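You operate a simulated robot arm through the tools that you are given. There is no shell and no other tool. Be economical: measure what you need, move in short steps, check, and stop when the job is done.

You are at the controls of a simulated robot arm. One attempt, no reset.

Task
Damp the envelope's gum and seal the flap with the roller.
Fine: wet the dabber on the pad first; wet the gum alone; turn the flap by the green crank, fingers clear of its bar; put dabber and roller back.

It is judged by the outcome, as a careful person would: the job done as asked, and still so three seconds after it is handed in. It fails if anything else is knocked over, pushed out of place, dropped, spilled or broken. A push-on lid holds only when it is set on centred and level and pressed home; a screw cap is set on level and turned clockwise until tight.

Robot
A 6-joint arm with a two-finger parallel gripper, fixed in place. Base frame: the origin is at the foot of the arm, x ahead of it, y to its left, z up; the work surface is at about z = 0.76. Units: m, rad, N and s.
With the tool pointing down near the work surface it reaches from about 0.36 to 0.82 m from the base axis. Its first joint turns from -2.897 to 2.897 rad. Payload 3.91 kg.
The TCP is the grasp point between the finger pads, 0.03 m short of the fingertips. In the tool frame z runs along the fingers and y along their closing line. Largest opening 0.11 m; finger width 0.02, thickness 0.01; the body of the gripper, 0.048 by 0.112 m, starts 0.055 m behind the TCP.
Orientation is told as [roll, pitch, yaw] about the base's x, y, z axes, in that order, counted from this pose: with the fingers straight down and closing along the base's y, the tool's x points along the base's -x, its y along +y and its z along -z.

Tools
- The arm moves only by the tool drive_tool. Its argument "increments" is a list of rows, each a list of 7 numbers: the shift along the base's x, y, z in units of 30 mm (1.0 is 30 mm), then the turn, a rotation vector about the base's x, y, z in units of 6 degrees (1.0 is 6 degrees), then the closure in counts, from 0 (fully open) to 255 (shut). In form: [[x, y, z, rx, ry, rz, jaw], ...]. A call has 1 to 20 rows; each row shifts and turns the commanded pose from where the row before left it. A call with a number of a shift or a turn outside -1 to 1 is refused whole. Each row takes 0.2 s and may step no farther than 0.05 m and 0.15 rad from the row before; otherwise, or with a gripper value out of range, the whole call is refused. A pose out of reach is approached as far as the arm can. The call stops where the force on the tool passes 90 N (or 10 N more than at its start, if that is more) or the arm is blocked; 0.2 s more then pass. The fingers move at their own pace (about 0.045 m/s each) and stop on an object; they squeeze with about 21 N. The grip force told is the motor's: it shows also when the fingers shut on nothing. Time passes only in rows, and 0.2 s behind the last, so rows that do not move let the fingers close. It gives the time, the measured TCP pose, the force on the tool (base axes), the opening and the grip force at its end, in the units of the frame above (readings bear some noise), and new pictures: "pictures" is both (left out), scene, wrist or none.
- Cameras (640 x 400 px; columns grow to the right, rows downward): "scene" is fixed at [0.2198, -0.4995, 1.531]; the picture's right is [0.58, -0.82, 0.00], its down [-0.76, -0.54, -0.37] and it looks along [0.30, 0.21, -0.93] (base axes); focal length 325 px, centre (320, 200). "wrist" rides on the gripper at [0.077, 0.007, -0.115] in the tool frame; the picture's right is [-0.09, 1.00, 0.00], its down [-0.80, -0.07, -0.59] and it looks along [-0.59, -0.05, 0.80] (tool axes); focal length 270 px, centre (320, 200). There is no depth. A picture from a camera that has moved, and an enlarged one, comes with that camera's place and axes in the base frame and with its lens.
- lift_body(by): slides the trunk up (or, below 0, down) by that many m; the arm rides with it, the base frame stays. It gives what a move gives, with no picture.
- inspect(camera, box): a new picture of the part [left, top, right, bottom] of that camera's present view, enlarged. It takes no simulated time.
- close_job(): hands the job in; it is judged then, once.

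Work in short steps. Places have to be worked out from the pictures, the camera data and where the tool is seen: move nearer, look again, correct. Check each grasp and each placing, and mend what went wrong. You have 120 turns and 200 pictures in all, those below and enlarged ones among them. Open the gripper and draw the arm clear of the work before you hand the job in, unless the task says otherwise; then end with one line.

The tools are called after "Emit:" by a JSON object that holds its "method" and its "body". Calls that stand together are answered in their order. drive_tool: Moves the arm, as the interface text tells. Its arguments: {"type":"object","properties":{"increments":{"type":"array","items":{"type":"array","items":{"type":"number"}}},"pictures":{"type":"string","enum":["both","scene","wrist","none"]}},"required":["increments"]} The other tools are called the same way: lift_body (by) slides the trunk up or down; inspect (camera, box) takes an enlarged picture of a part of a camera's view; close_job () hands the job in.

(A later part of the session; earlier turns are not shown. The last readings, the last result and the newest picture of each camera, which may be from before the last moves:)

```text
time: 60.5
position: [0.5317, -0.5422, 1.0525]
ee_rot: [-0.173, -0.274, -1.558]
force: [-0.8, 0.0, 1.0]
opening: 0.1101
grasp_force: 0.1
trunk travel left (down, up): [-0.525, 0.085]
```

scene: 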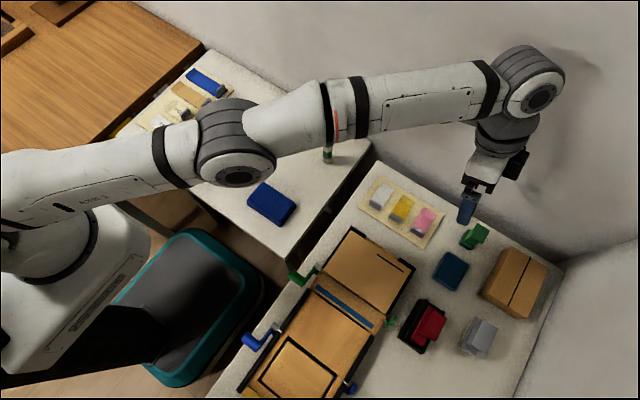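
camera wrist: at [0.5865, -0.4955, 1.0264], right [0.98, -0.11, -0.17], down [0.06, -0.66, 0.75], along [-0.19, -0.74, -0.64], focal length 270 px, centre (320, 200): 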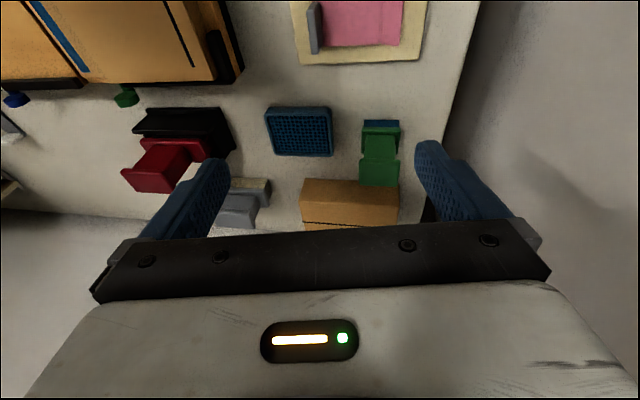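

Emit:
{"method": "drive_tool", "body": {"increments": [[-0.87, 0.71, 0, 0.26, -0.165, 0, 0], [-0.87, 0.71, 0, 0.26, -0.165, 0, 0], [-0.87, 0.71, 0, 0.26, -0.165, 0, 0], [-0.87, 0.71, 0, 0.26, -0.165, 0, 0], [-0.87, 0.71, -0.4, 0.26, -0.165, 0, 0], [-0.87, 0.71, -0.4, 0.26, -0.165, 0, 0], [-0.87, 0.71, -0.4, 0.26, -0.165, 0, 0], [-0.87, 0.71, -0.4, 0.26, -0.165, 0, 0], [-0.87, 0.71, -0.4, 0.26, -0.165, 0, 0], [-0.87, 0.71, -0.4, 0.26, -0.165, 0, 0]], "pictures": "wrist"}}

Emit:
{"method": "inspect", "body": {"camera": "wrist", "box": [220, 40, 440, 200]}}

Emit:
{"method": "inspect", "body": {"camera": "scene", "box": [270, 240, 350, 310]}}

```text
time: 62.7
position: [0.2559, -0.302, 0.9144]
ee_rot: [-0.05, -0.081, -1.577]
force: [0.2, 0.4, 0.4]
opening: 0.1101
grasp_force: 0.0
out of reach, approached as far as the arm can: row 3, 4, 5, 6, 7, 8, 9, 10
trunk travel left (down, up): [-0.525, 0.085]
camera wrist: at [0.269, -0.2173, 1.0228], right [0.99, -0.1, -0.04], down [-0.05, -0.75, 0.66], along [-0.1, -0.65, -0.75], focal length 270 px, centre (320, 200)
```

wrist: 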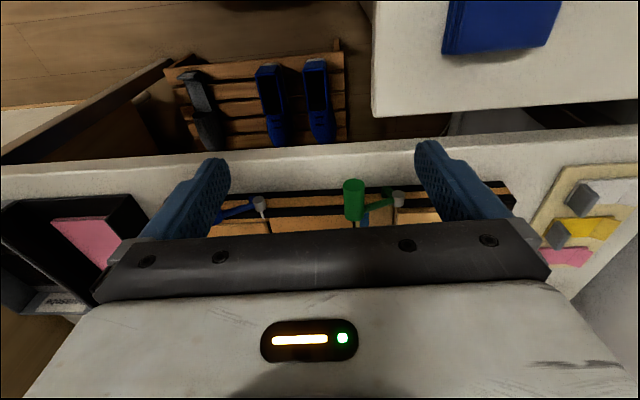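

```text
2.50 times, centred on (330, 120) of wrist
camera zoom: at [0.269, -0.2173, 1.0228], right [0.99, -0.1, -0.04], down [-0.05, -0.75, 0.66], along [-0.1, -0.65, -0.75], focal length 676 px, centre (295, 400)
```

zoom: 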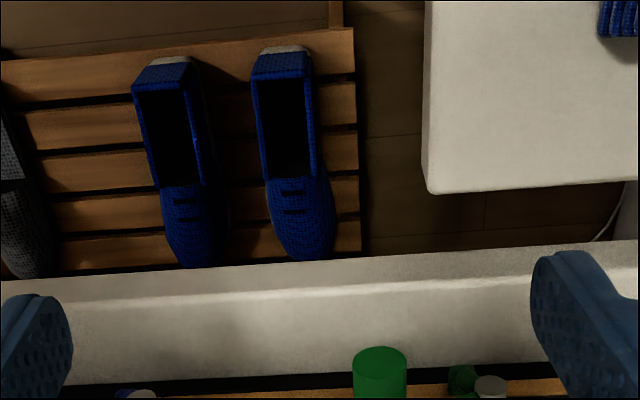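

```text
5.71 times, centred on (310, 275) of scene
camera zoom: at [0.2198, -0.4995, 1.531], right [0.58, -0.82, 0.0], down [-0.76, -0.54, -0.37], along [0.3, 0.21, -0.93], focal length 1855 px, centre (377, -229)
```

zoom: 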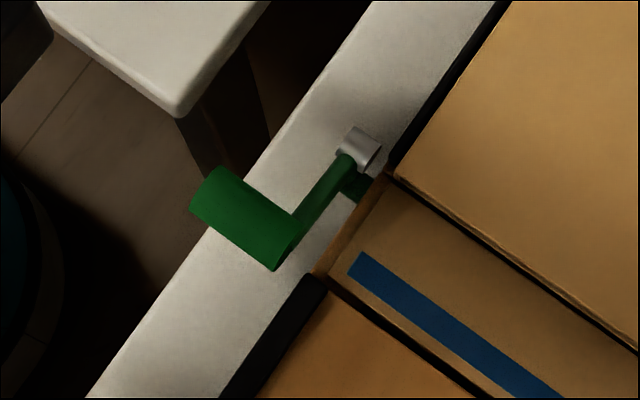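

Handle: horizontal cylinder, Ø18 mm, axis at x ≈ 0.275, z ≈ 0.81, y −0.381…−0.418; hub at x ≈ 0.322, z ≈ 0.80 (radius ≈ 0.048). Positioning above it with fingers part closed.

Emit:
{"method": "drive_tool", "body": {"increments": [[0.2, -1, 0, 0.38, -0.24, 0, 120], [0.2, -1, 0, 0.39, -0.24, 0, 160], [0.23, -1, -0.5, 0, 0, 0, 160], [0, 0, -0.7, 0, 0, 0, 160]], "pictures": "wrist"}}

Emit:
{"method": "inspect", "body": {"camera": "wrist", "box": [220, 80, 440, 240]}}

Emit:
{"method": "inspect", "body": {"camera": "scene", "box": [250, 210, 370, 310]}}

```text
time: 63.7
position: [0.2535, -0.356, 0.8205]
ee_rot: [-0.035, -0.042, -1.579]
force: [-0.1, 0.2, -0.8]
opening: 0.0409
grasp_force: 0.1
out of reach, approached as far as the arm can: row 1, 2, 3, 4
trunk travel left (down, up): [-0.525, 0.085]
camera wrist: at [0.2647, -0.2748, 0.9316], right [0.99, -0.1, -0.03], down [-0.06, -0.77, 0.63], along [-0.09, -0.63, -0.77], focal length 270 px, centre (320, 200)
```

wrist: 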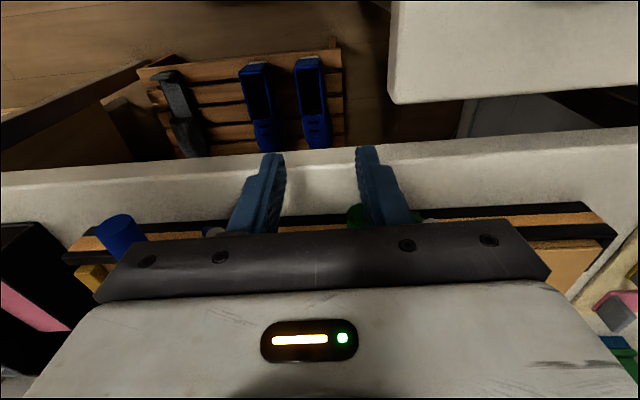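

```text
2.50 times, centred on (330, 160) of wrist
camera zoom: at [0.2647, -0.2748, 0.9316], right [0.99, -0.1, -0.03], down [-0.06, -0.77, 0.63], along [-0.09, -0.63, -0.77], focal length 676 px, centre (295, 300)
```

zoom: 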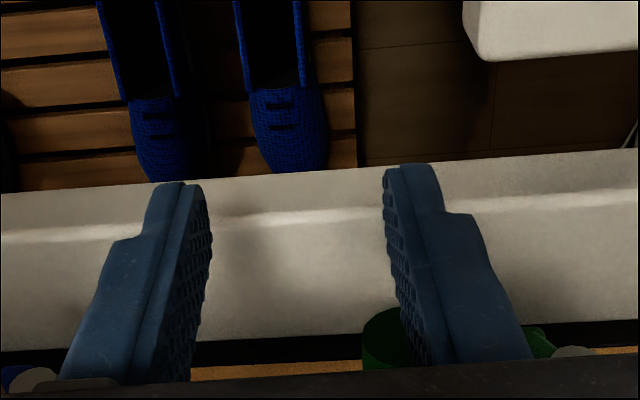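

```text
4.00 times, centred on (310, 260) of scene
camera zoom: at [0.2198, -0.4995, 1.531], right [0.58, -0.82, 0.0], down [-0.76, -0.54, -0.37], along [0.3, 0.21, -0.93], focal length 1298 px, centre (360, -40)
```

zoom: 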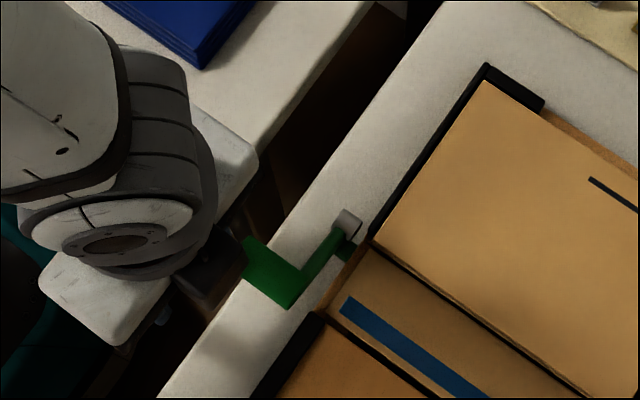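

The arm is at its inner limit here and drifted low; nothing touched. Raise first, then test whether this orientation is free further out.

Emit:
{"method": "drive_tool", "body": {"increments": [[0, 0, 0.5, 0, 0, 0, 160], [0, 0, 1, 0, 0, 0, 160], [0, 0, 1, 0, 0, 0, 160], [0.3, -0.5, 0, 0, 0, 0, 160]], "pictures": "none"}}

```text
time: 64.7
position: [0.2454, -0.3424, 0.8557]
ee_rot: [-0.043, -0.051, -1.58]
force: [-0.2, 0.2, -0.8]
opening: 0.0411
grasp_force: 0.0
out of reach, approached as far as the arm can: row 1, 2, 3, 4
trunk travel left (down, up): [-0.525, 0.085]
```

Emit:
{"method": "drive_tool", "body": {"increments": [[-0.3, 0.5, 0.3, 0, 0, 0, 160]], "pictures": "scene"}}

```text
time: 65.1
position: [0.2347, -0.3207, 0.8579]
ee_rot: [-0.037, -0.046, -1.579]
force: [0.9, 0.8, 0.2]
opening: 0.041
grasp_force: 0.1
out of reach, approached as far as the arm can: row 1
trunk travel left (down, up): [-0.525, 0.085]
```

scene: 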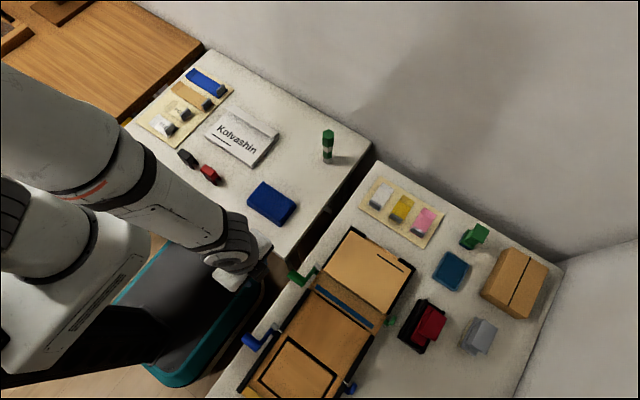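

Emit:
{"method": "drive_tool", "body": {"increments": [[0, 0, 0, 0, 0, 0, 160], [1, 0, 0, 0, 0, 0, 160]], "pictures": "none"}}

Emit:
{"method": "drive_tool", "body": {"increments": [[0, 0, 1, 0, 0, 0, 160]], "pictures": "none"}}

```text
time: 65.7
position: [0.261, -0.3137, 0.8489]
ee_rot: [-0.035, -0.045, -1.579]
force: [0.2, 0.1, -0.5]
opening: 0.0409
grasp_force: 0.1
out of reach, approached as far as the arm can: row 2
trunk travel left (down, up): [-0.525, 0.085]
```

```text
time: 66.1
position: [0.2562, -0.3087, 0.8679]
ee_rot: [-0.038, -0.053, -1.579]
force: [-0.4, 0.5, 0.7]
opening: 0.0409
grasp_force: 0.1
out of reach, approached as far as the arm can: row 1
trunk travel left (down, up): [-0.525, 0.085]
```

Testing whether a yaw change frees it (a wrist joint may be at its limit).

Emit:
{"method": "drive_tool", "body": {"increments": [[0, 0, 0, 0, 0, 1, 160], [0, 0, 0, 0, 0, 1, 160], [0, 0, 0, 0, 0, 1, 160]], "pictures": "none"}}

Emit:
{"method": "drive_tool", "body": {"increments": [[0.5, -0.5, 0, 0, 0, 0, 160], [0.5, -0.5, 0, 0, 0, 0, 160]], "pictures": "none"}}

```text
time: 66.9
position: [0.2499, -0.2971, 0.8506]
ee_rot: [-0.031, -0.036, -1.262]
force: [0.6, 0.4, 0.6]
opening: 0.0409
grasp_force: 0.1
out of reach, approached as far as the arm can: row 1, 2, 3
trunk travel left (down, up): [-0.525, 0.085]
```

```text
time: 67.5
position: [0.2742, -0.3186, 0.8381]
ee_rot: [-0.04, -0.04, -1.266]
force: [-1.0, 0.7, -0.1]
opening: 0.0414
grasp_force: 0.1
out of reach, approached as far as the arm can: row 1, 2
trunk travel left (down, up): [-0.525, 0.085]
```

A wrist limit couples height and radius here (shoulder too high). I'll back inward/up, lower the trunk, and see if the motion frees up.

Emit:
{"method": "drive_tool", "body": {"increments": [[-0.2, 0.2, 1, 0, -0.5, 0, 160], [-0.2, 0.2, 1, 0, -0.5, 0, 160], [-0.2, 0.2, 1, 0, -0.5, 0, 160], [0, 0, 1, 0, -0.5, 0, 160]], "pictures": "none"}}

```text
time: 68.5
position: [0.2562, -0.2824, 0.9481]
ee_rot: [0.228, -0.078, -1.4]
force: [-4.3, 0.5, -0.2]
opening: 0.0412
grasp_force: 0.1
out of reach, approached as far as the arm can: row 1, 2, 3
trunk travel left (down, up): [-0.525, 0.085]
```

Free again. Lower the trunk 0.08.

Emit:
{"method": "lift_body", "body": {"by": -0.08}}

Emit:
{"method": "drive_tool", "body": {"increments": [[0, 0, 0.5, 0, 0, 0, 160], [0, 0, 0.5, 0, 0, 0, 160], [0.2, -0.5, 0.5, 0, 0, 0, 160], [0.2, -0.5, 0.5, 0, 0, 0, 160]], "pictures": "both"}}

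```text
time: 69.7
position: [0.2493, -0.2847, 0.8643]
ee_rot: [0.179, -0.088, -1.277]
force: [0.5, 0.6, 1.0]
opening: 0.0411
grasp_force: 0.1
trunk travel left (down, up): [-0.445, 0.165]
```

```text
time: 70.7
position: [0.262, -0.3143, 0.9235]
ee_rot: [0.178, -0.09, -1.277]
force: [-0.5, 0.3, -0.4]
opening: 0.0411
grasp_force: 0.1
trunk travel left (down, up): [-0.445, 0.165]
camera wrist: at [0.2229, -0.2364, 1.0317], right [0.96, 0.21, 0.18], down [0.05, -0.77, 0.64], along [0.28, -0.61, -0.75], focal length 270 px, centre (320, 200)
```

scene: 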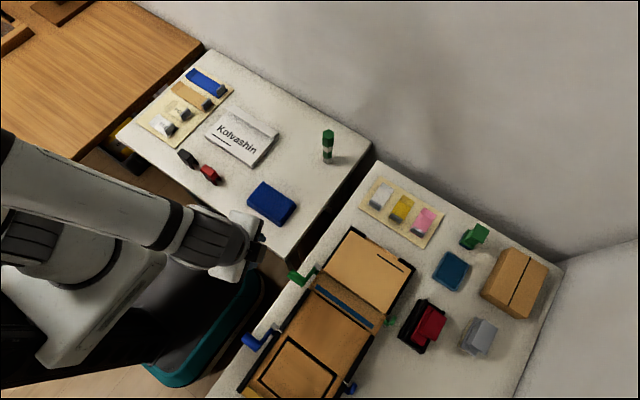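
wrist: 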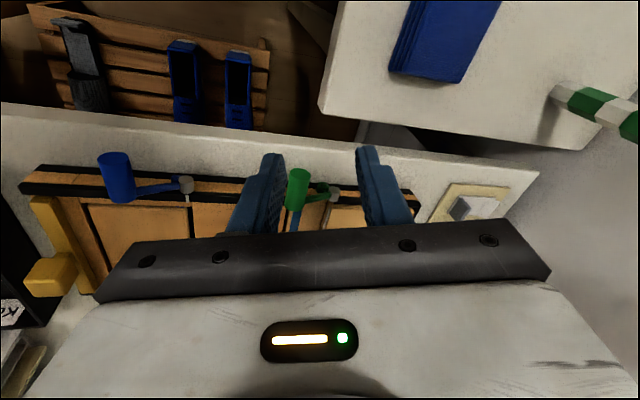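

Free now. Straighten to vertical with yaw −90° while moving over the handle at z ≈ 0.95.

Emit:
{"method": "drive_tool", "body": {"increments": [[0, -0.5, 0.3, 0.11, 0.62, 0, 160], [0, -0.5, 0.3, 0.11, 0.62, 0, 160], [0, -0.5, 0.3, 0.11, 0.62, 0, 160], [0.15, -0.4, 0, 0, 0, -0.94, 160], [0.15, -0.4, 0, 0, 0, -0.94, 160], [0.15, -0.3, 0, 0, 0, -0.94, 160]], "pictures": "wrist"}}

Emit:
{"method": "inspect", "body": {"camera": "wrist", "box": [220, 80, 440, 240]}}

Emit:
{"method": "inspect", "body": {"camera": "scene", "box": [250, 210, 370, 310]}}

```text
time: 72.1
position: [0.2754, -0.3933, 0.9498]
ee_rot: [0.001, 0.003, -1.566]
force: [0.2, -0.1, -0.5]
opening: 0.0412
grasp_force: 0.1
trunk travel left (down, up): [-0.445, 0.165]
camera wrist: at [0.2807, -0.3168, 1.0665], right [1.0, -0.08, 0.0], down [-0.07, -0.8, 0.59], along [-0.05, -0.59, -0.81], focal length 270 px, centre (320, 200)
```

wrist: 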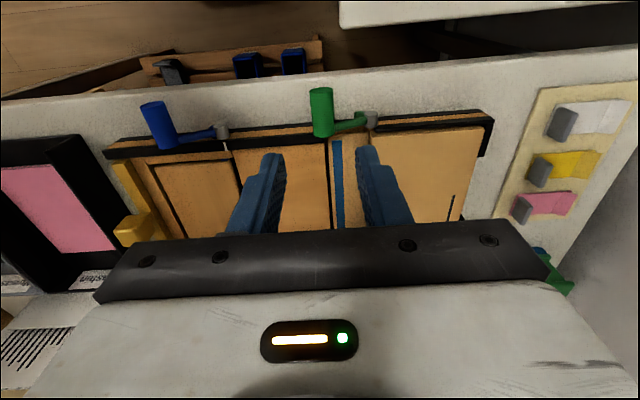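

```text
2.50 times, centred on (330, 160) of wrist
camera zoom: at [0.2807, -0.3168, 1.0665], right [1.0, -0.08, 0.0], down [-0.07, -0.8, 0.59], along [-0.05, -0.59, -0.81], focal length 676 px, centre (295, 300)
```

zoom: 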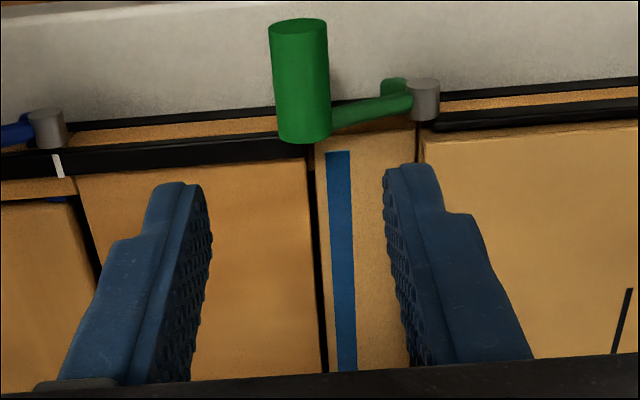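

```text
4.00 times, centred on (310, 260) of scene
camera zoom: at [0.2198, -0.4995, 1.531], right [0.58, -0.82, 0.0], down [-0.76, -0.54, -0.37], along [0.3, 0.21, -0.93], focal length 1298 px, centre (360, -40)
```

zoom: 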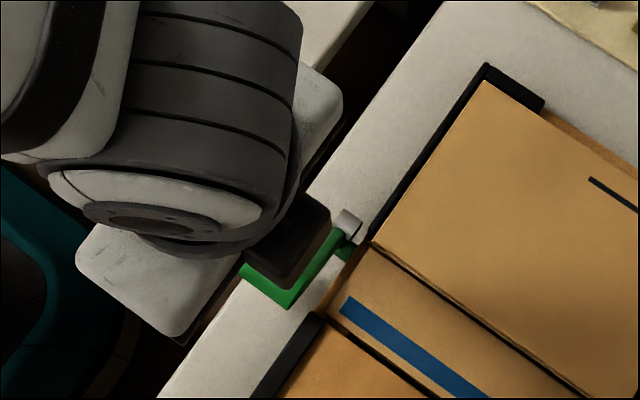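

Handle axis solves to x ≈ 0.275, z ≈ 0.810, y −0.382…−0.418; crank axis ≈ (x 0.324, z 0.792), so radius ≈ 0.052 at ~20° above horizontal. Descending to straddle the handle with its centre 14 mm below TCP.

Emit:
{"method": "drive_tool", "body": {"increments": [[0, 0, -1, 0, 0, 0, 160], [0, 0, -1, 0, 0, 0, 160], [0, 0, -1, 0, 0, 0, 160], [0, 0, -0.5, 0, 0, 0, 160]], "pictures": "wrist"}}

Emit:
{"method": "inspect", "body": {"camera": "wrist", "box": [220, 80, 440, 240]}}

```text
time: 73.1
position: [0.2744, -0.3929, 0.8464]
ee_rot: [0.003, 0.002, -1.566]
force: [-0.4, 0.1, 0.1]
opening: 0.041
grasp_force: 0.1
trunk travel left (down, up): [-0.445, 0.165]
camera wrist: at [0.2799, -0.3166, 0.9621], right [1.0, -0.08, 0.0], down [-0.07, -0.8, 0.59], along [-0.05, -0.59, -0.81], focal length 270 px, centre (320, 200)
```

wrist: 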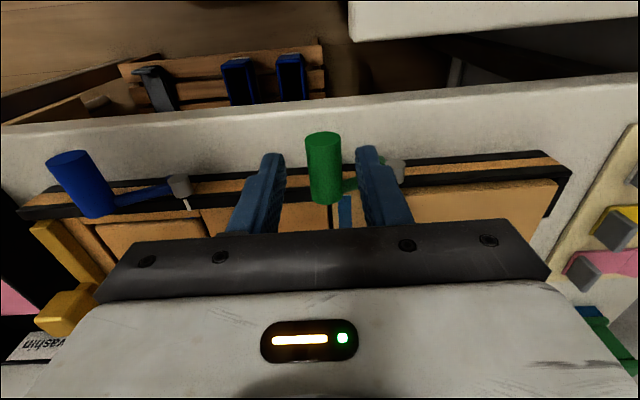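

```text
2.50 times, centred on (330, 160) of wrist
camera zoom: at [0.2799, -0.3166, 0.9621], right [1.0, -0.08, 0.0], down [-0.07, -0.8, 0.59], along [-0.05, -0.59, -0.81], focal length 676 px, centre (295, 300)
```

zoom: 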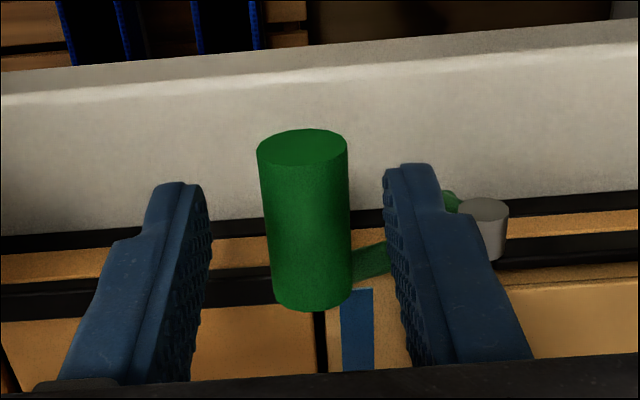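

Handle sits between the fingers. Lower 22 mm more and close.

Emit:
{"method": "drive_tool", "body": {"increments": [[0.03, 0, -0.4, 0, 0, 0, 160], [0, 0, -0.35, 0, 0, 0, 160]], "pictures": "wrist"}}

Emit:
{"method": "drive_tool", "body": {"increments": [[0, 0, 0, 0, 0, 0, 200], [0, 0, 0, 0, 0, 0, 230], [0, 0, 0, 0, 0, 0, 255], [0, 0, 0, 0, 0, 0, 255]], "pictures": "wrist"}}

```text
time: 73.7
position: [0.2755, -0.3925, 0.8239]
ee_rot: [0.001, 0.003, -1.563]
force: [-0.3, 1.2, 0.9]
opening: 0.0412
grasp_force: 0.0
trunk travel left (down, up): [-0.445, 0.165]
camera wrist: at [0.2813, -0.3166, 0.9393], right [1.0, -0.08, 0.0], down [-0.07, -0.8, 0.59], along [-0.05, -0.59, -0.81], focal length 270 px, centre (320, 200)
```

wrist: 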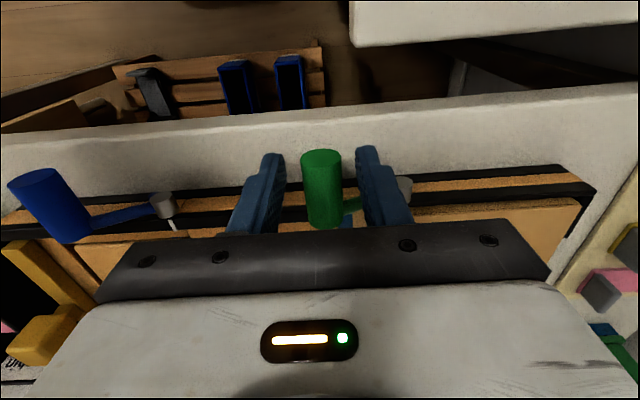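

```text
time: 74.7
position: [0.2777, -0.3912, 0.8235]
ee_rot: [0.001, 0.002, -1.563]
force: [12.7, 2.6, -0.4]
opening: 0.0204
grasp_force: 45.0
trunk travel left (down, up): [-0.445, 0.165]
camera wrist: at [0.2826, -0.3164, 0.9393], right [1.0, -0.08, 0.0], down [-0.07, -0.8, 0.59], along [-0.05, -0.59, -0.81], focal length 270 px, centre (320, 200)
```

wrist: 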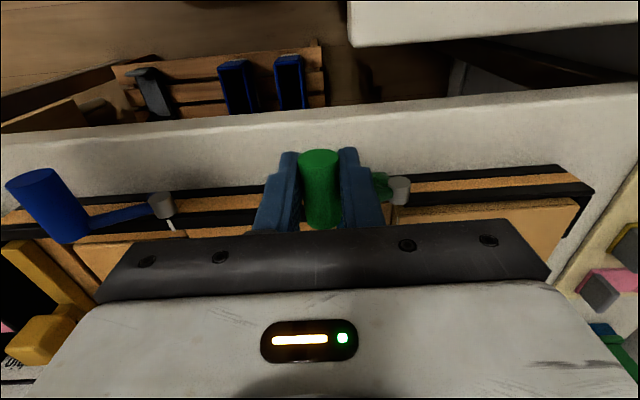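

Gripped (20 mm), with +12.7 N in x meaning the handle centre is ~3 mm further +x. Relieve, then begin the arc and check forces.

Emit:
{"method": "drive_tool", "body": {"increments": [[0.09, 0, 0, 0, 0, 0, 255], [0.157, 0, 0.293, 0, 0, 0, 255]], "pictures": "none"}}

Emit:
{"method": "drive_tool", "body": {"increments": [[0.217, 0, 0.257, 0, 0, 0, 255]], "pictures": "both"}}

```text
time: 75.3
position: [0.281, -0.3929, 0.8321]
ee_rot: [0.001, 0.003, -1.565]
force: [-17.9, -2.2, 2.2]
opening: 0.0206
grasp_force: 44.2
trunk travel left (down, up): [-0.445, 0.165]
```

```text
time: 75.7
position: [0.2863, -0.3919, 0.8404]
ee_rot: [0.003, 0.003, -1.565]
force: [-26.0, -1.1, 11.5]
opening: 0.0206
grasp_force: 44.6
trunk travel left (down, up): [-0.445, 0.165]
camera wrist: at [0.2914, -0.3163, 0.9564], right [1.0, -0.08, 0.0], down [-0.07, -0.8, 0.59], along [-0.05, -0.59, -0.81], focal length 270 px, centre (320, 200)
```

scene: 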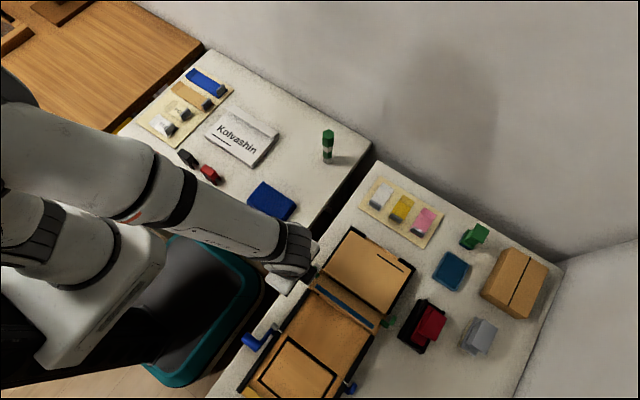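
wrist: 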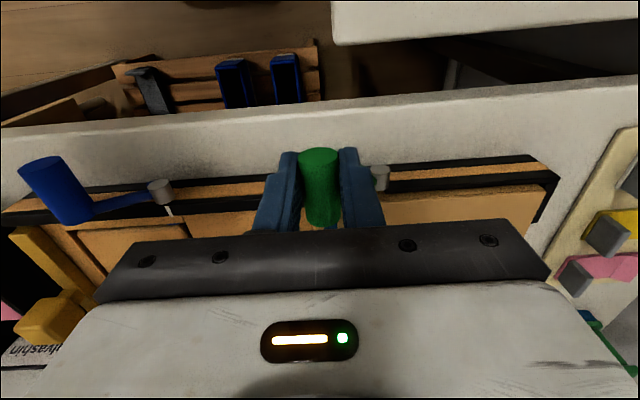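

Force −26 N in x: the arc needs more lift before going +x. Step up only and see.

Emit:
{"method": "drive_tool", "body": {"increments": [[-0.03, 0, 0.25, 0, 0, 0, 255]], "pictures": "none"}}

Emit:
{"method": "inspect", "body": {"camera": "wrist", "box": [220, 80, 440, 240]}}

```text
time: 76.1
position: [0.2919, -0.3929, 0.8455]
ee_rot: [0.002, 0.002, -1.564]
force: [7.2, 5.7, -14.3]
opening: 0.0205
grasp_force: 45.1
trunk travel left (down, up): [-0.445, 0.165]
```

```text
2.50 times, centred on (330, 160) of wrist
camera zoom: at [0.2961, -0.3164, 0.9616], right [1.0, -0.08, 0.0], down [-0.07, -0.8, 0.59], along [-0.05, -0.59, -0.81], focal length 676 px, centre (295, 300)
```

zoom: 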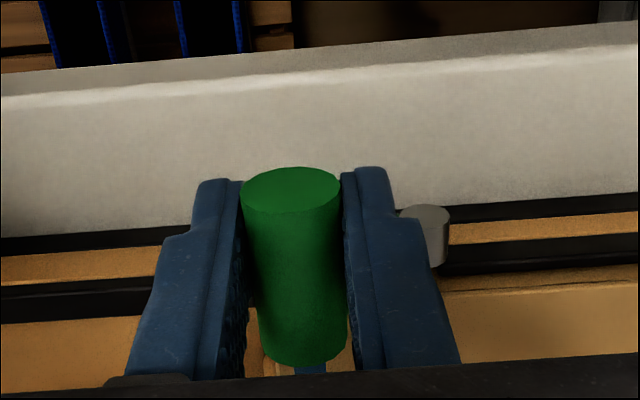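

It had stuck and then moved; handle is now ~129°. Continue the arc.

Emit:
{"method": "drive_tool", "body": {"increments": [[0.28, 0, 0.1, 0, 0, 0, 255]], "pictures": "none"}}

Emit:
{"method": "drive_tool", "body": {"increments": [[0.3, 0, 0.12, 0, 0, 0, 255]], "pictures": "none"}}

Emit:
{"method": "drive_tool", "body": {"increments": [[0.3, 0, 0.04, 0, 0, 0, 255]], "pictures": "both"}}

```text
time: 76.5
position: [0.296, -0.392, 0.8517]
ee_rot: [0.002, 0.003, -1.563]
force: [-5.9, 4.5, -5.3]
opening: 0.0204
grasp_force: 45.1
trunk travel left (down, up): [-0.445, 0.165]
```

```text
time: 76.9
position: [0.3043, -0.3914, 0.8566]
ee_rot: [0.004, 0.001, -1.563]
force: [-13.1, 7.6, 8.4]
opening: 0.0206
grasp_force: 45.1
trunk travel left (down, up): [-0.445, 0.165]
```

```text
time: 77.3
position: [0.3145, -0.3923, 0.8581]
ee_rot: [0.005, 0.0, -1.562]
force: [-7.2, 7.7, 15.7]
opening: 0.0202
grasp_force: 45.5
trunk travel left (down, up): [-0.445, 0.165]
camera wrist: at [0.3197, -0.3162, 0.973], right [1.0, -0.08, 0.0], down [-0.07, -0.8, 0.59], along [-0.04, -0.59, -0.8], focal length 270 px, centre (320, 200)
```

scene: 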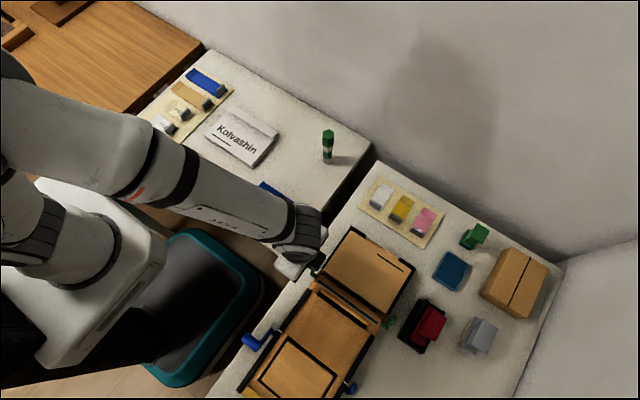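
wrist: 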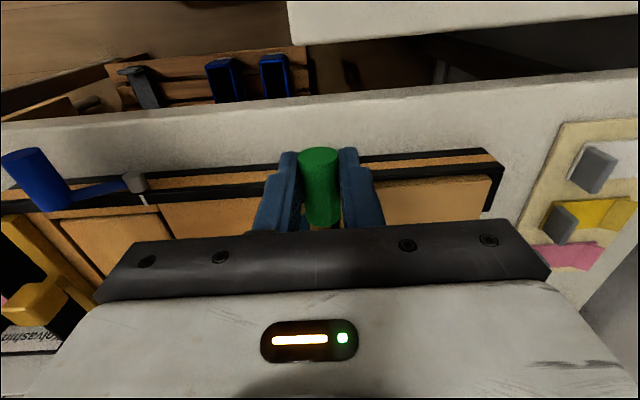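

Flap is rising (~100°). Over the top now.

Emit:
{"method": "drive_tool", "body": {"increments": [[0.3, -0.02, 0.06, 0, 0, 0, 255]], "pictures": "none"}}

Emit:
{"method": "drive_tool", "body": {"increments": [[0.33, -0.02, -0.02, 0, 0, 0, 255]], "pictures": "none"}}

Emit:
{"method": "drive_tool", "body": {"increments": [[0.32, 0, -0.1, 0, 0, 0, 255]], "pictures": "none"}}

Emit:
{"method": "drive_tool", "body": {"increments": [[0.28, 0, -0.17, 0, 0, 0, 255]], "pictures": "both"}}

```text
time: 77.7
position: [0.3242, -0.3931, 0.8571]
ee_rot: [0.003, 0.003, -1.565]
force: [-6.5, 7.7, 0.1]
opening: 0.0204
grasp_force: 45.2
trunk travel left (down, up): [-0.445, 0.165]
```

```text
time: 78.1
position: [0.3339, -0.3915, 0.858]
ee_rot: [0.0, 0.002, -1.564]
force: [-4.8, 8.0, 0.9]
opening: 0.0206
grasp_force: 44.8
trunk travel left (down, up): [-0.445, 0.165]
```

```text
time: 78.5
position: [0.343, -0.3938, 0.8549]
ee_rot: [0.002, 0.004, -1.563]
force: [-5.1, 7.8, 2.9]
opening: 0.0205
grasp_force: 44.7
trunk travel left (down, up): [-0.445, 0.165]
```

```text
time: 78.9
position: [0.3534, -0.3941, 0.8489]
ee_rot: [0.003, 0.003, -1.565]
force: [-5.4, 4.6, 1.0]
opening: 0.0208
grasp_force: 44.5
trunk travel left (down, up): [-0.445, 0.165]
camera wrist: at [0.358, -0.3177, 0.9644], right [1.0, -0.08, 0.0], down [-0.07, -0.8, 0.59], along [-0.05, -0.59, -0.81], focal length 270 px, centre (320, 200)
```

scene: 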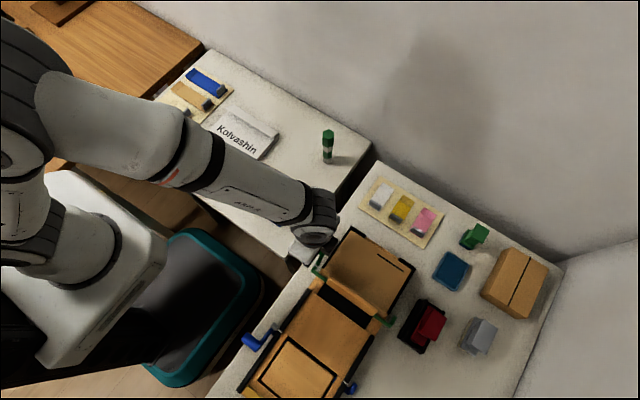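
wrist: 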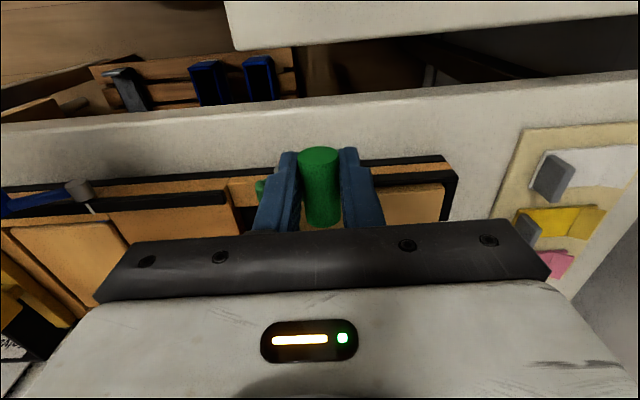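

Past the top (~55°). Continue down the far side.

Emit:
{"method": "drive_tool", "body": {"increments": [[0.263, 0, -0.23, 0, 0, 0, 255]], "pictures": "none"}}

Emit:
{"method": "drive_tool", "body": {"increments": [[0.223, 0, -0.283, 0, 0, 0, 255]], "pictures": "none"}}

Emit:
{"method": "drive_tool", "body": {"increments": [[0.16, 0, -0.327, 0, 0, 0, 255]], "pictures": "both"}}

Emit:
{"method": "inspect", "body": {"camera": "scene", "box": [280, 210, 430, 340]}}

```text
time: 79.3
position: [0.361, -0.3946, 0.8427]
ee_rot: [0.004, 0.0, -1.564]
force: [-1.9, 4.4, 4.1]
opening: 0.0202
grasp_force: 44.9
trunk travel left (down, up): [-0.445, 0.165]
```

```text
time: 79.7
position: [0.3674, -0.3939, 0.8338]
ee_rot: [0.003, 0.001, -1.564]
force: [-1.6, -3.1, 5.8]
opening: 0.0206
grasp_force: 44.6
trunk travel left (down, up): [-0.445, 0.165]
```

```text
time: 80.1
position: [0.3725, -0.3937, 0.8244]
ee_rot: [0.005, 0.002, -1.565]
force: [-2.2, -6.6, 5.0]
opening: 0.021
grasp_force: 44.9
trunk travel left (down, up): [-0.445, 0.165]
camera wrist: at [0.3774, -0.318, 0.9391], right [1.0, -0.08, 0.0], down [-0.07, -0.8, 0.59], along [-0.05, -0.59, -0.81], focal length 270 px, centre (320, 200)
```

scene: 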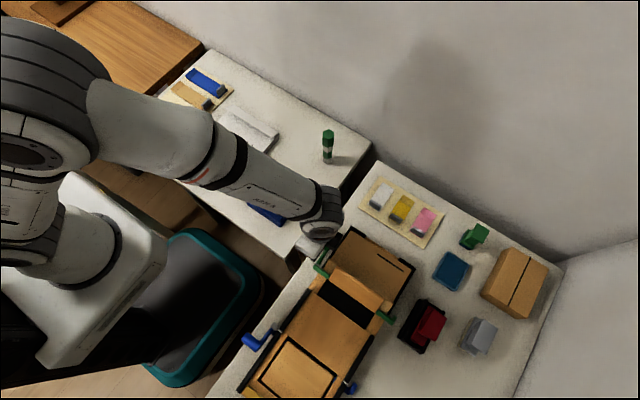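
wrist: 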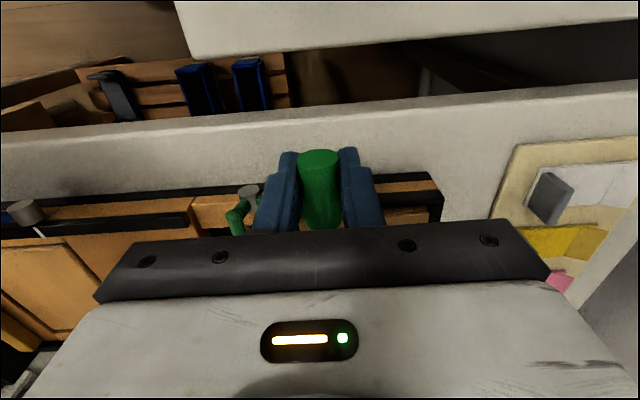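

```text
3.08 times, centred on (355, 275) of scene
camera zoom: at [0.2198, -0.4995, 1.531], right [0.58, -0.82, 0.0], down [-0.76, -0.54, -0.37], along [0.3, 0.21, -0.93], focal length 999 px, centre (212, -31)
```

zoom: 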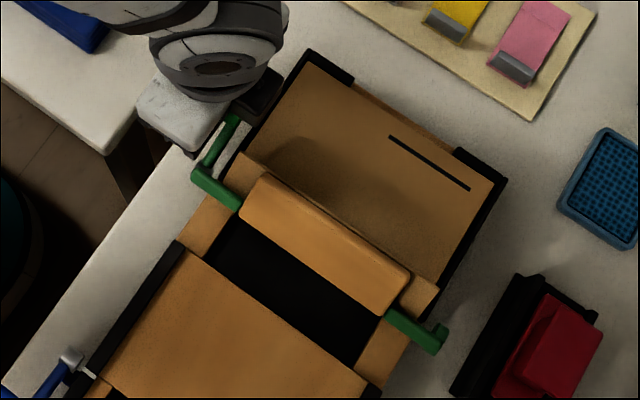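

Flap is nearly over (~20°). Continue down slowly, watching for the stop and the table.

Emit:
{"method": "drive_tool", "body": {"increments": [[0.087, 0, -0.34, 0, 0, 0, 255]], "pictures": "none"}}

Emit:
{"method": "drive_tool", "body": {"increments": [[0.01, 0, -0.27, 0, 0, 0, 255]], "pictures": "none"}}

Emit:
{"method": "inspect", "body": {"camera": "scene", "box": [280, 210, 430, 340]}}

```text
time: 80.5
position: [0.375, -0.3954, 0.8139]
ee_rot: [0.005, 0.001, -1.563]
force: [6.3, -4.3, 7.1]
opening: 0.0207
grasp_force: 45.1
trunk travel left (down, up): [-0.445, 0.165]
```

```text
time: 80.9
position: [0.3775, -0.3938, 0.8059]
ee_rot: [0.004, 0.0, -1.564]
force: [22.3, -2.8, 9.6]
opening: 0.0204
grasp_force: 45.3
trunk travel left (down, up): [-0.445, 0.165]
```

```text
3.08 times, centred on (355, 275) of scene
camera zoom: at [0.2198, -0.4995, 1.531], right [0.58, -0.82, 0.0], down [-0.76, -0.54, -0.37], along [0.3, 0.21, -0.93], focal length 999 px, centre (212, -31)
```

zoom: 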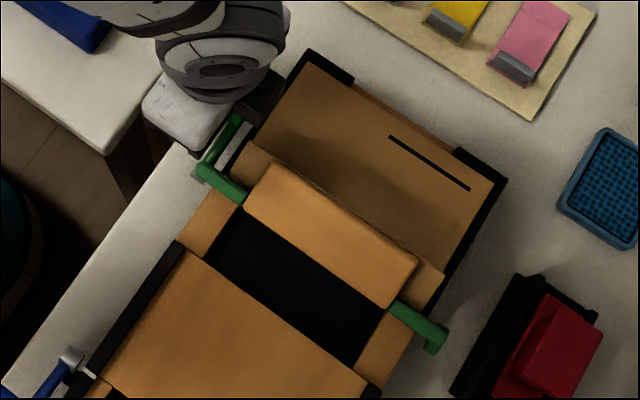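

x force shows the handle sits further +x. Adjust +x and continue a little lower.

Emit:
{"method": "drive_tool", "body": {"increments": [[0.09, 0, -0.15, 0, 0, 0, 255]], "pictures": "none"}}

Emit:
{"method": "drive_tool", "body": {"increments": [[0, 0, -0.12, 0, 0, 0, 255]], "pictures": "wrist"}}

Emit:
{"method": "inspect", "body": {"camera": "scene", "box": [280, 210, 430, 340]}}

```text
time: 81.3
position: [0.3766, -0.3933, 0.8018]
ee_rot: [0.005, 0.001, -1.566]
force: [10.0, -8.0, 22.5]
opening: 0.0203
grasp_force: 44.9
trunk travel left (down, up): [-0.445, 0.165]
```

```text
time: 81.7
position: [0.3773, -0.3946, 0.8006]
ee_rot: [0.008, -0.003, -1.567]
force: [10.5, -2.3, 43.4]
opening: 0.0208
grasp_force: 44.4
trunk travel left (down, up): [-0.445, 0.165]
camera wrist: at [0.3821, -0.3174, 0.9157], right [1.0, -0.08, 0.01], down [-0.07, -0.8, 0.6], along [-0.04, -0.6, -0.8], focal length 270 px, centre (320, 200)
```

wrist: 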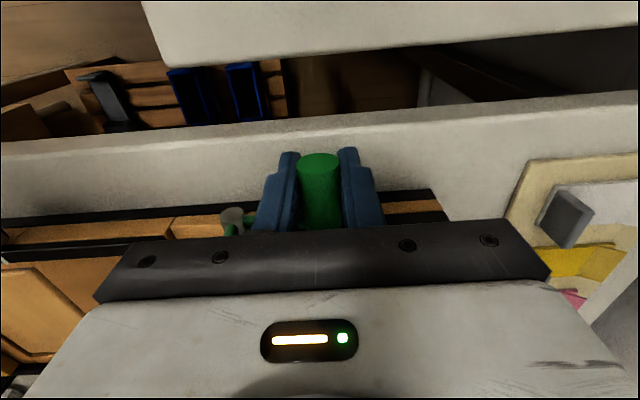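

```text
3.08 times, centred on (355, 275) of scene
camera zoom: at [0.2198, -0.4995, 1.531], right [0.58, -0.82, 0.0], down [-0.76, -0.54, -0.37], along [0.3, 0.21, -0.93], focal length 999 px, centre (212, -31)
```

zoom: 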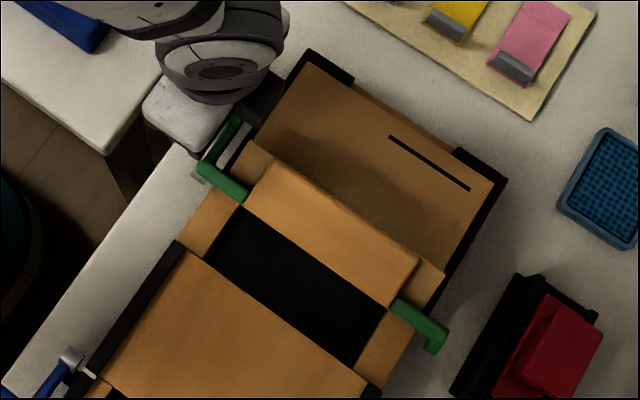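

End stop reached (z force climbs, no motion): flap lies on the body. Relieve the force, release and check that it stays.

Emit:
{"method": "drive_tool", "body": {"increments": [[0, 0, 0.15, 0, 0, 0, 255], [0, 0, 0, 0, 0, 0, 200], [0, 0, 0, 0, 0, 0, 160], [0, 0, 0, 0, 0, 0, 160], [0, 0.1, 0.8, 0, 0, 0, 160], [0, 0.1, 1, 0, 0, 0, 160], [0, 0.1, 1, 0, 0, 0, 160]], "pictures": "both"}}

Emit:
{"method": "inspect", "body": {"camera": "scene", "box": [280, 210, 430, 340]}}

Emit:
{"method": "inspect", "body": {"camera": "wrist", "box": [160, 60, 460, 240]}}

```text
time: 83.3
position: [0.3778, -0.3835, 0.8878]
ee_rot: [0.004, 0.0, -1.564]
force: [-0.4, -0.8, 0.4]
opening: 0.0411
grasp_force: 0.0
trunk travel left (down, up): [-0.445, 0.165]
camera wrist: at [0.3827, -0.3087, 1.0036], right [1.0, -0.08, 0.0], down [-0.07, -0.8, 0.59], along [-0.04, -0.59, -0.8], focal length 270 px, centre (320, 200)
```

scene: 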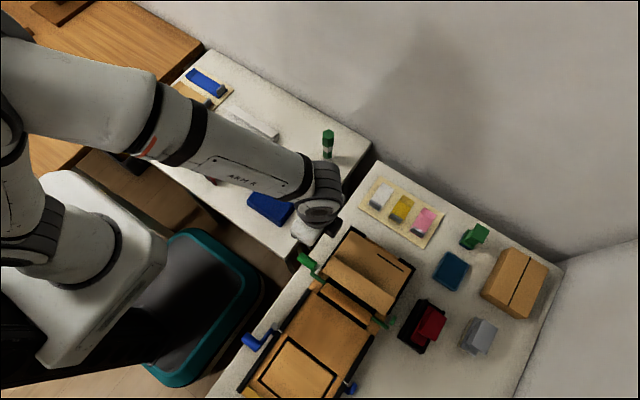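
wrist: 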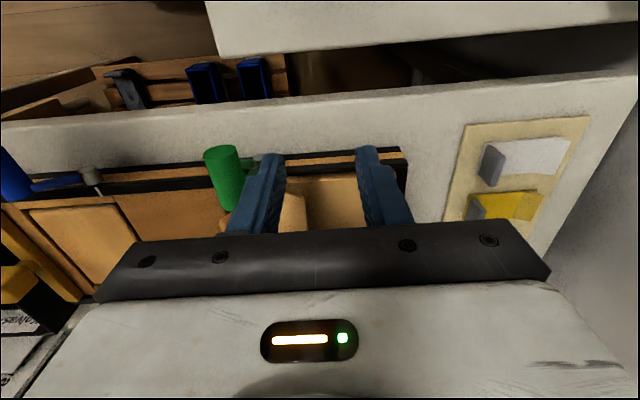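

```text
3.08 times, centred on (355, 275) of scene
camera zoom: at [0.2198, -0.4995, 1.531], right [0.58, -0.82, 0.0], down [-0.76, -0.54, -0.37], along [0.3, 0.21, -0.93], focal length 999 px, centre (212, -31)
```

zoom: 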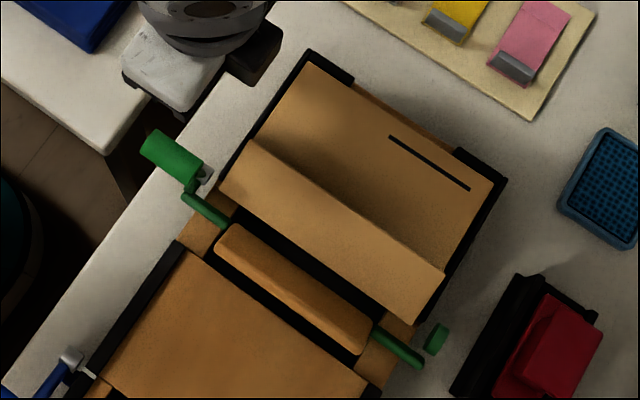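

```text
2.13 times, centred on (310, 150) of wrist
camera zoom: at [0.3827, -0.3087, 1.0036], right [1.0, -0.08, 0.0], down [-0.07, -0.8, 0.59], along [-0.04, -0.59, -0.8], focal length 577 px, centre (341, 307)
```

zoom: 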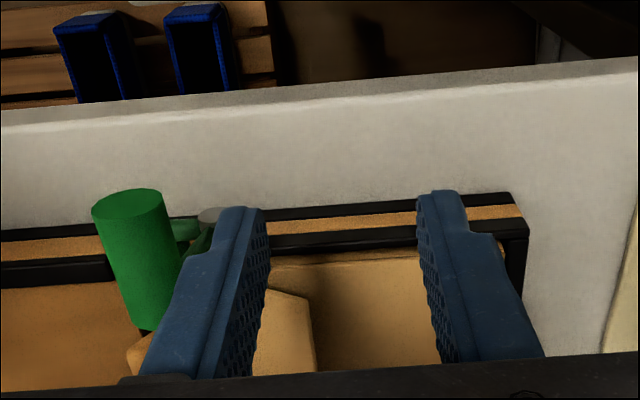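

On release the bar swung back (spring-return) and the flap stayed over the body. Raise clear and look again.

Emit:
{"method": "drive_tool", "body": {"increments": [[0, 0.2, 1, 0, 0, 0, 120], [0, 0, 1, 0, 0, 0, 60], [0.5, -0.5, 0.5, 0, 0, 0, 0], [0.5, -0.5, 0, 0, 0, 0, 0]], "pictures": "both"}}

Emit:
{"method": "inspect", "body": {"camera": "scene", "box": [280, 210, 430, 340]}}

Emit:
{"method": "inspect", "body": {"camera": "wrist", "box": [60, 60, 360, 240]}}

```text
time: 84.3
position: [0.4073, -0.4086, 0.9591]
ee_rot: [0.003, 0.002, -1.566]
force: [0.1, -1.0, -0.5]
opening: 0.11
grasp_force: 0.1
trunk travel left (down, up): [-0.445, 0.165]
camera wrist: at [0.4118, -0.3332, 1.0751], right [1.0, -0.08, 0.0], down [-0.07, -0.8, 0.59], along [-0.05, -0.59, -0.81], focal length 270 px, centre (320, 200)
```

scene: 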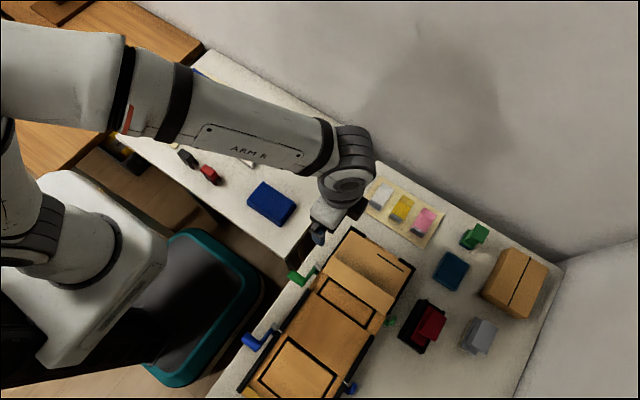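
wrist: 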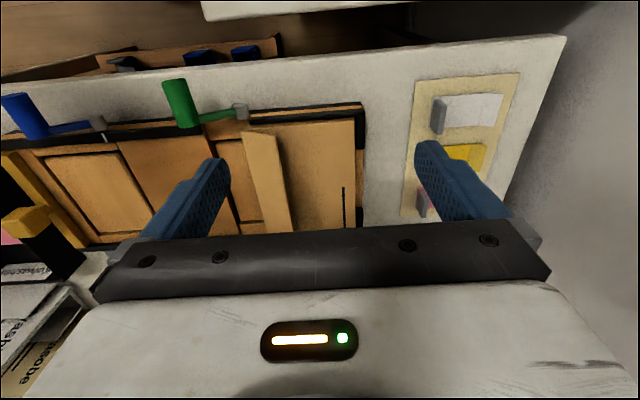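

```text
3.08 times, centred on (355, 275) of scene
camera zoom: at [0.2198, -0.4995, 1.531], right [0.58, -0.82, 0.0], down [-0.76, -0.54, -0.37], along [0.3, 0.21, -0.93], focal length 999 px, centre (212, -31)
```

zoom: 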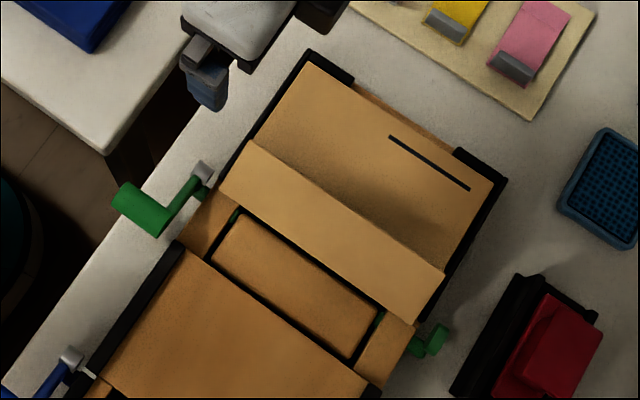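

```text
2.13 times, centred on (210, 150) of wrist
camera zoom: at [0.4118, -0.3332, 1.0751], right [1.0, -0.08, 0.0], down [-0.07, -0.8, 0.59], along [-0.05, -0.59, -0.81], focal length 577 px, centre (555, 307)
```

zoom: 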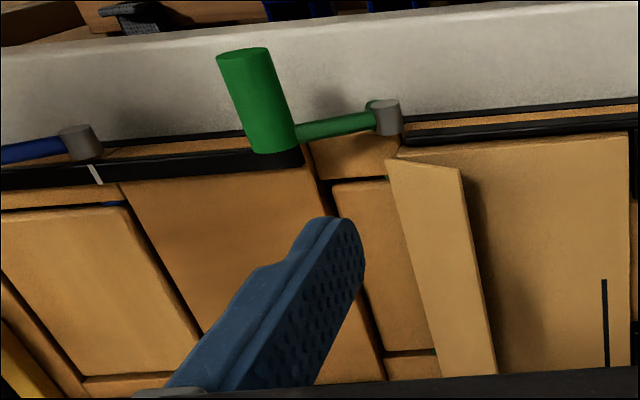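

Bar returned to rest and the flap lies over the body. Now the roller: move toward it for a closer look.

Emit:
{"method": "drive_tool", "body": {"increments": [[-0.3, -0.9, 0.2, 0, 0, 0, 0], [-0.3, -0.9, 0.2, 0, 0, 0, 0], [-0.3, -0.9, 0, 0, 0, 0, 0], [-0.3, -0.9, 0, 0, 0, 0, 0], [-0.3, -0.9, 0, 0, 0, 0, 0], [-0.2, -0.9, 0, 0, 0, 0, 0], [0, -0.7, 0, 0, 0, 0, 0]], "pictures": "both"}}

Emit:
{"method": "inspect", "body": {"camera": "wrist", "box": [200, 0, 440, 180]}}

Emit:
{"method": "inspect", "body": {"camera": "scene", "box": [380, 280, 480, 360]}}

```text
time: 85.9
position: [0.3558, -0.5917, 0.9712]
ee_rot: [0.002, 0.002, -1.564]
force: [-0.7, 0.8, -0.6]
opening: 0.1101
grasp_force: 0.0
trunk travel left (down, up): [-0.445, 0.165]
camera wrist: at [0.3621, -0.5163, 1.0881], right [1.0, -0.08, 0.0], down [-0.07, -0.8, 0.59], along [-0.05, -0.59, -0.81], focal length 270 px, centre (320, 200)
```

scene: 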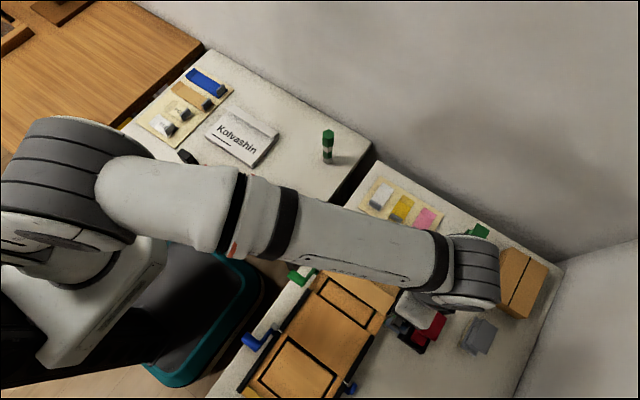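
wrist: 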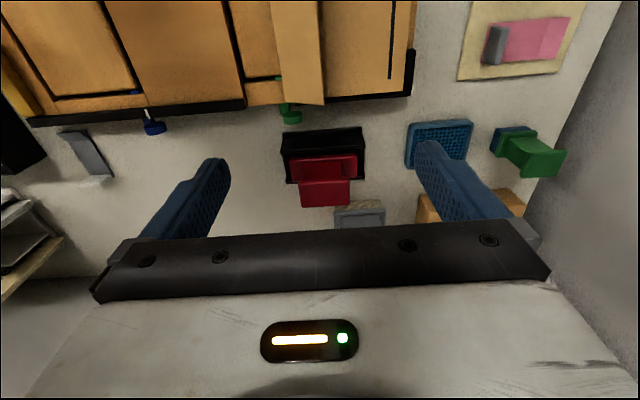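

```text
2.22 times, centred on (320, 90) of wrist
camera zoom: at [0.3621, -0.5163, 1.0881], right [1.0, -0.08, 0.0], down [-0.07, -0.8, 0.59], along [-0.05, -0.59, -0.81], focal length 601 px, centre (320, 444)
```

zoom: 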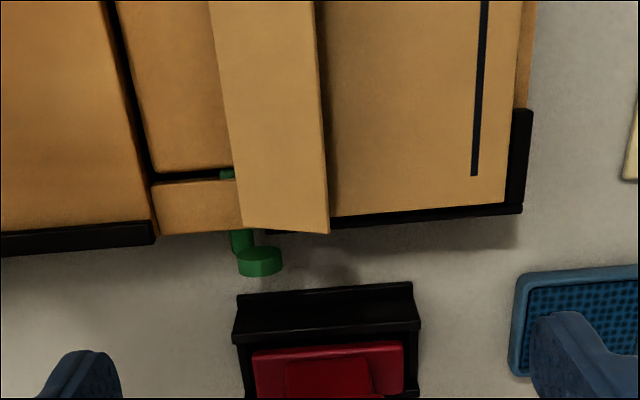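

```text
5.00 times, centred on (430, 320) of scene
camera zoom: at [0.2198, -0.4995, 1.531], right [0.58, -0.82, 0.0], down [-0.76, -0.54, -0.37], along [0.3, 0.21, -0.93], focal length 1623 px, centre (-230, -400)
```

zoom: 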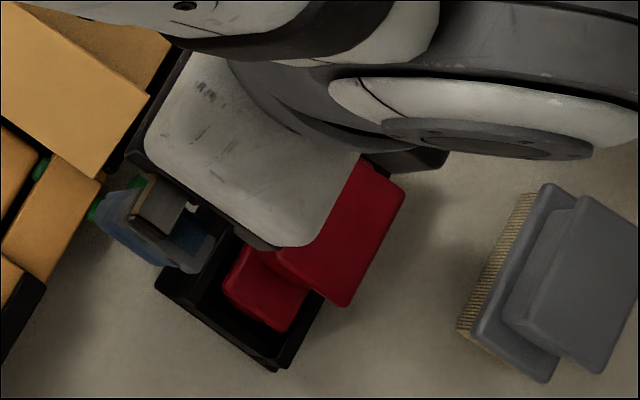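

Emit:
{"method": "inspect", "body": {"camera": "wrist", "box": [260, 110, 400, 230]}}

```text
3.33 times, centred on (330, 170) of wrist
camera zoom: at [0.3621, -0.5163, 1.0881], right [1.0, -0.08, 0.0], down [-0.07, -0.8, 0.59], along [-0.05, -0.59, -0.81], focal length 901 px, centre (287, 300)
```

zoom: 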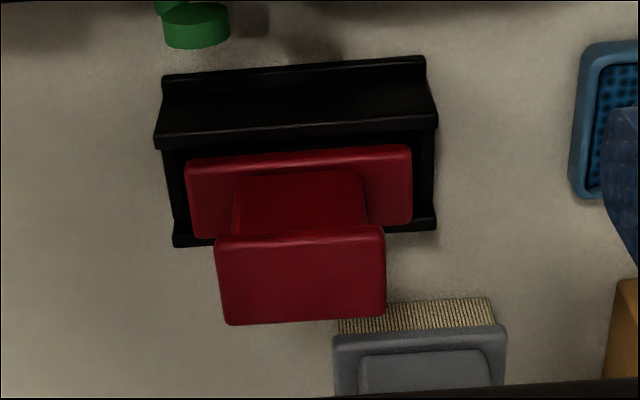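

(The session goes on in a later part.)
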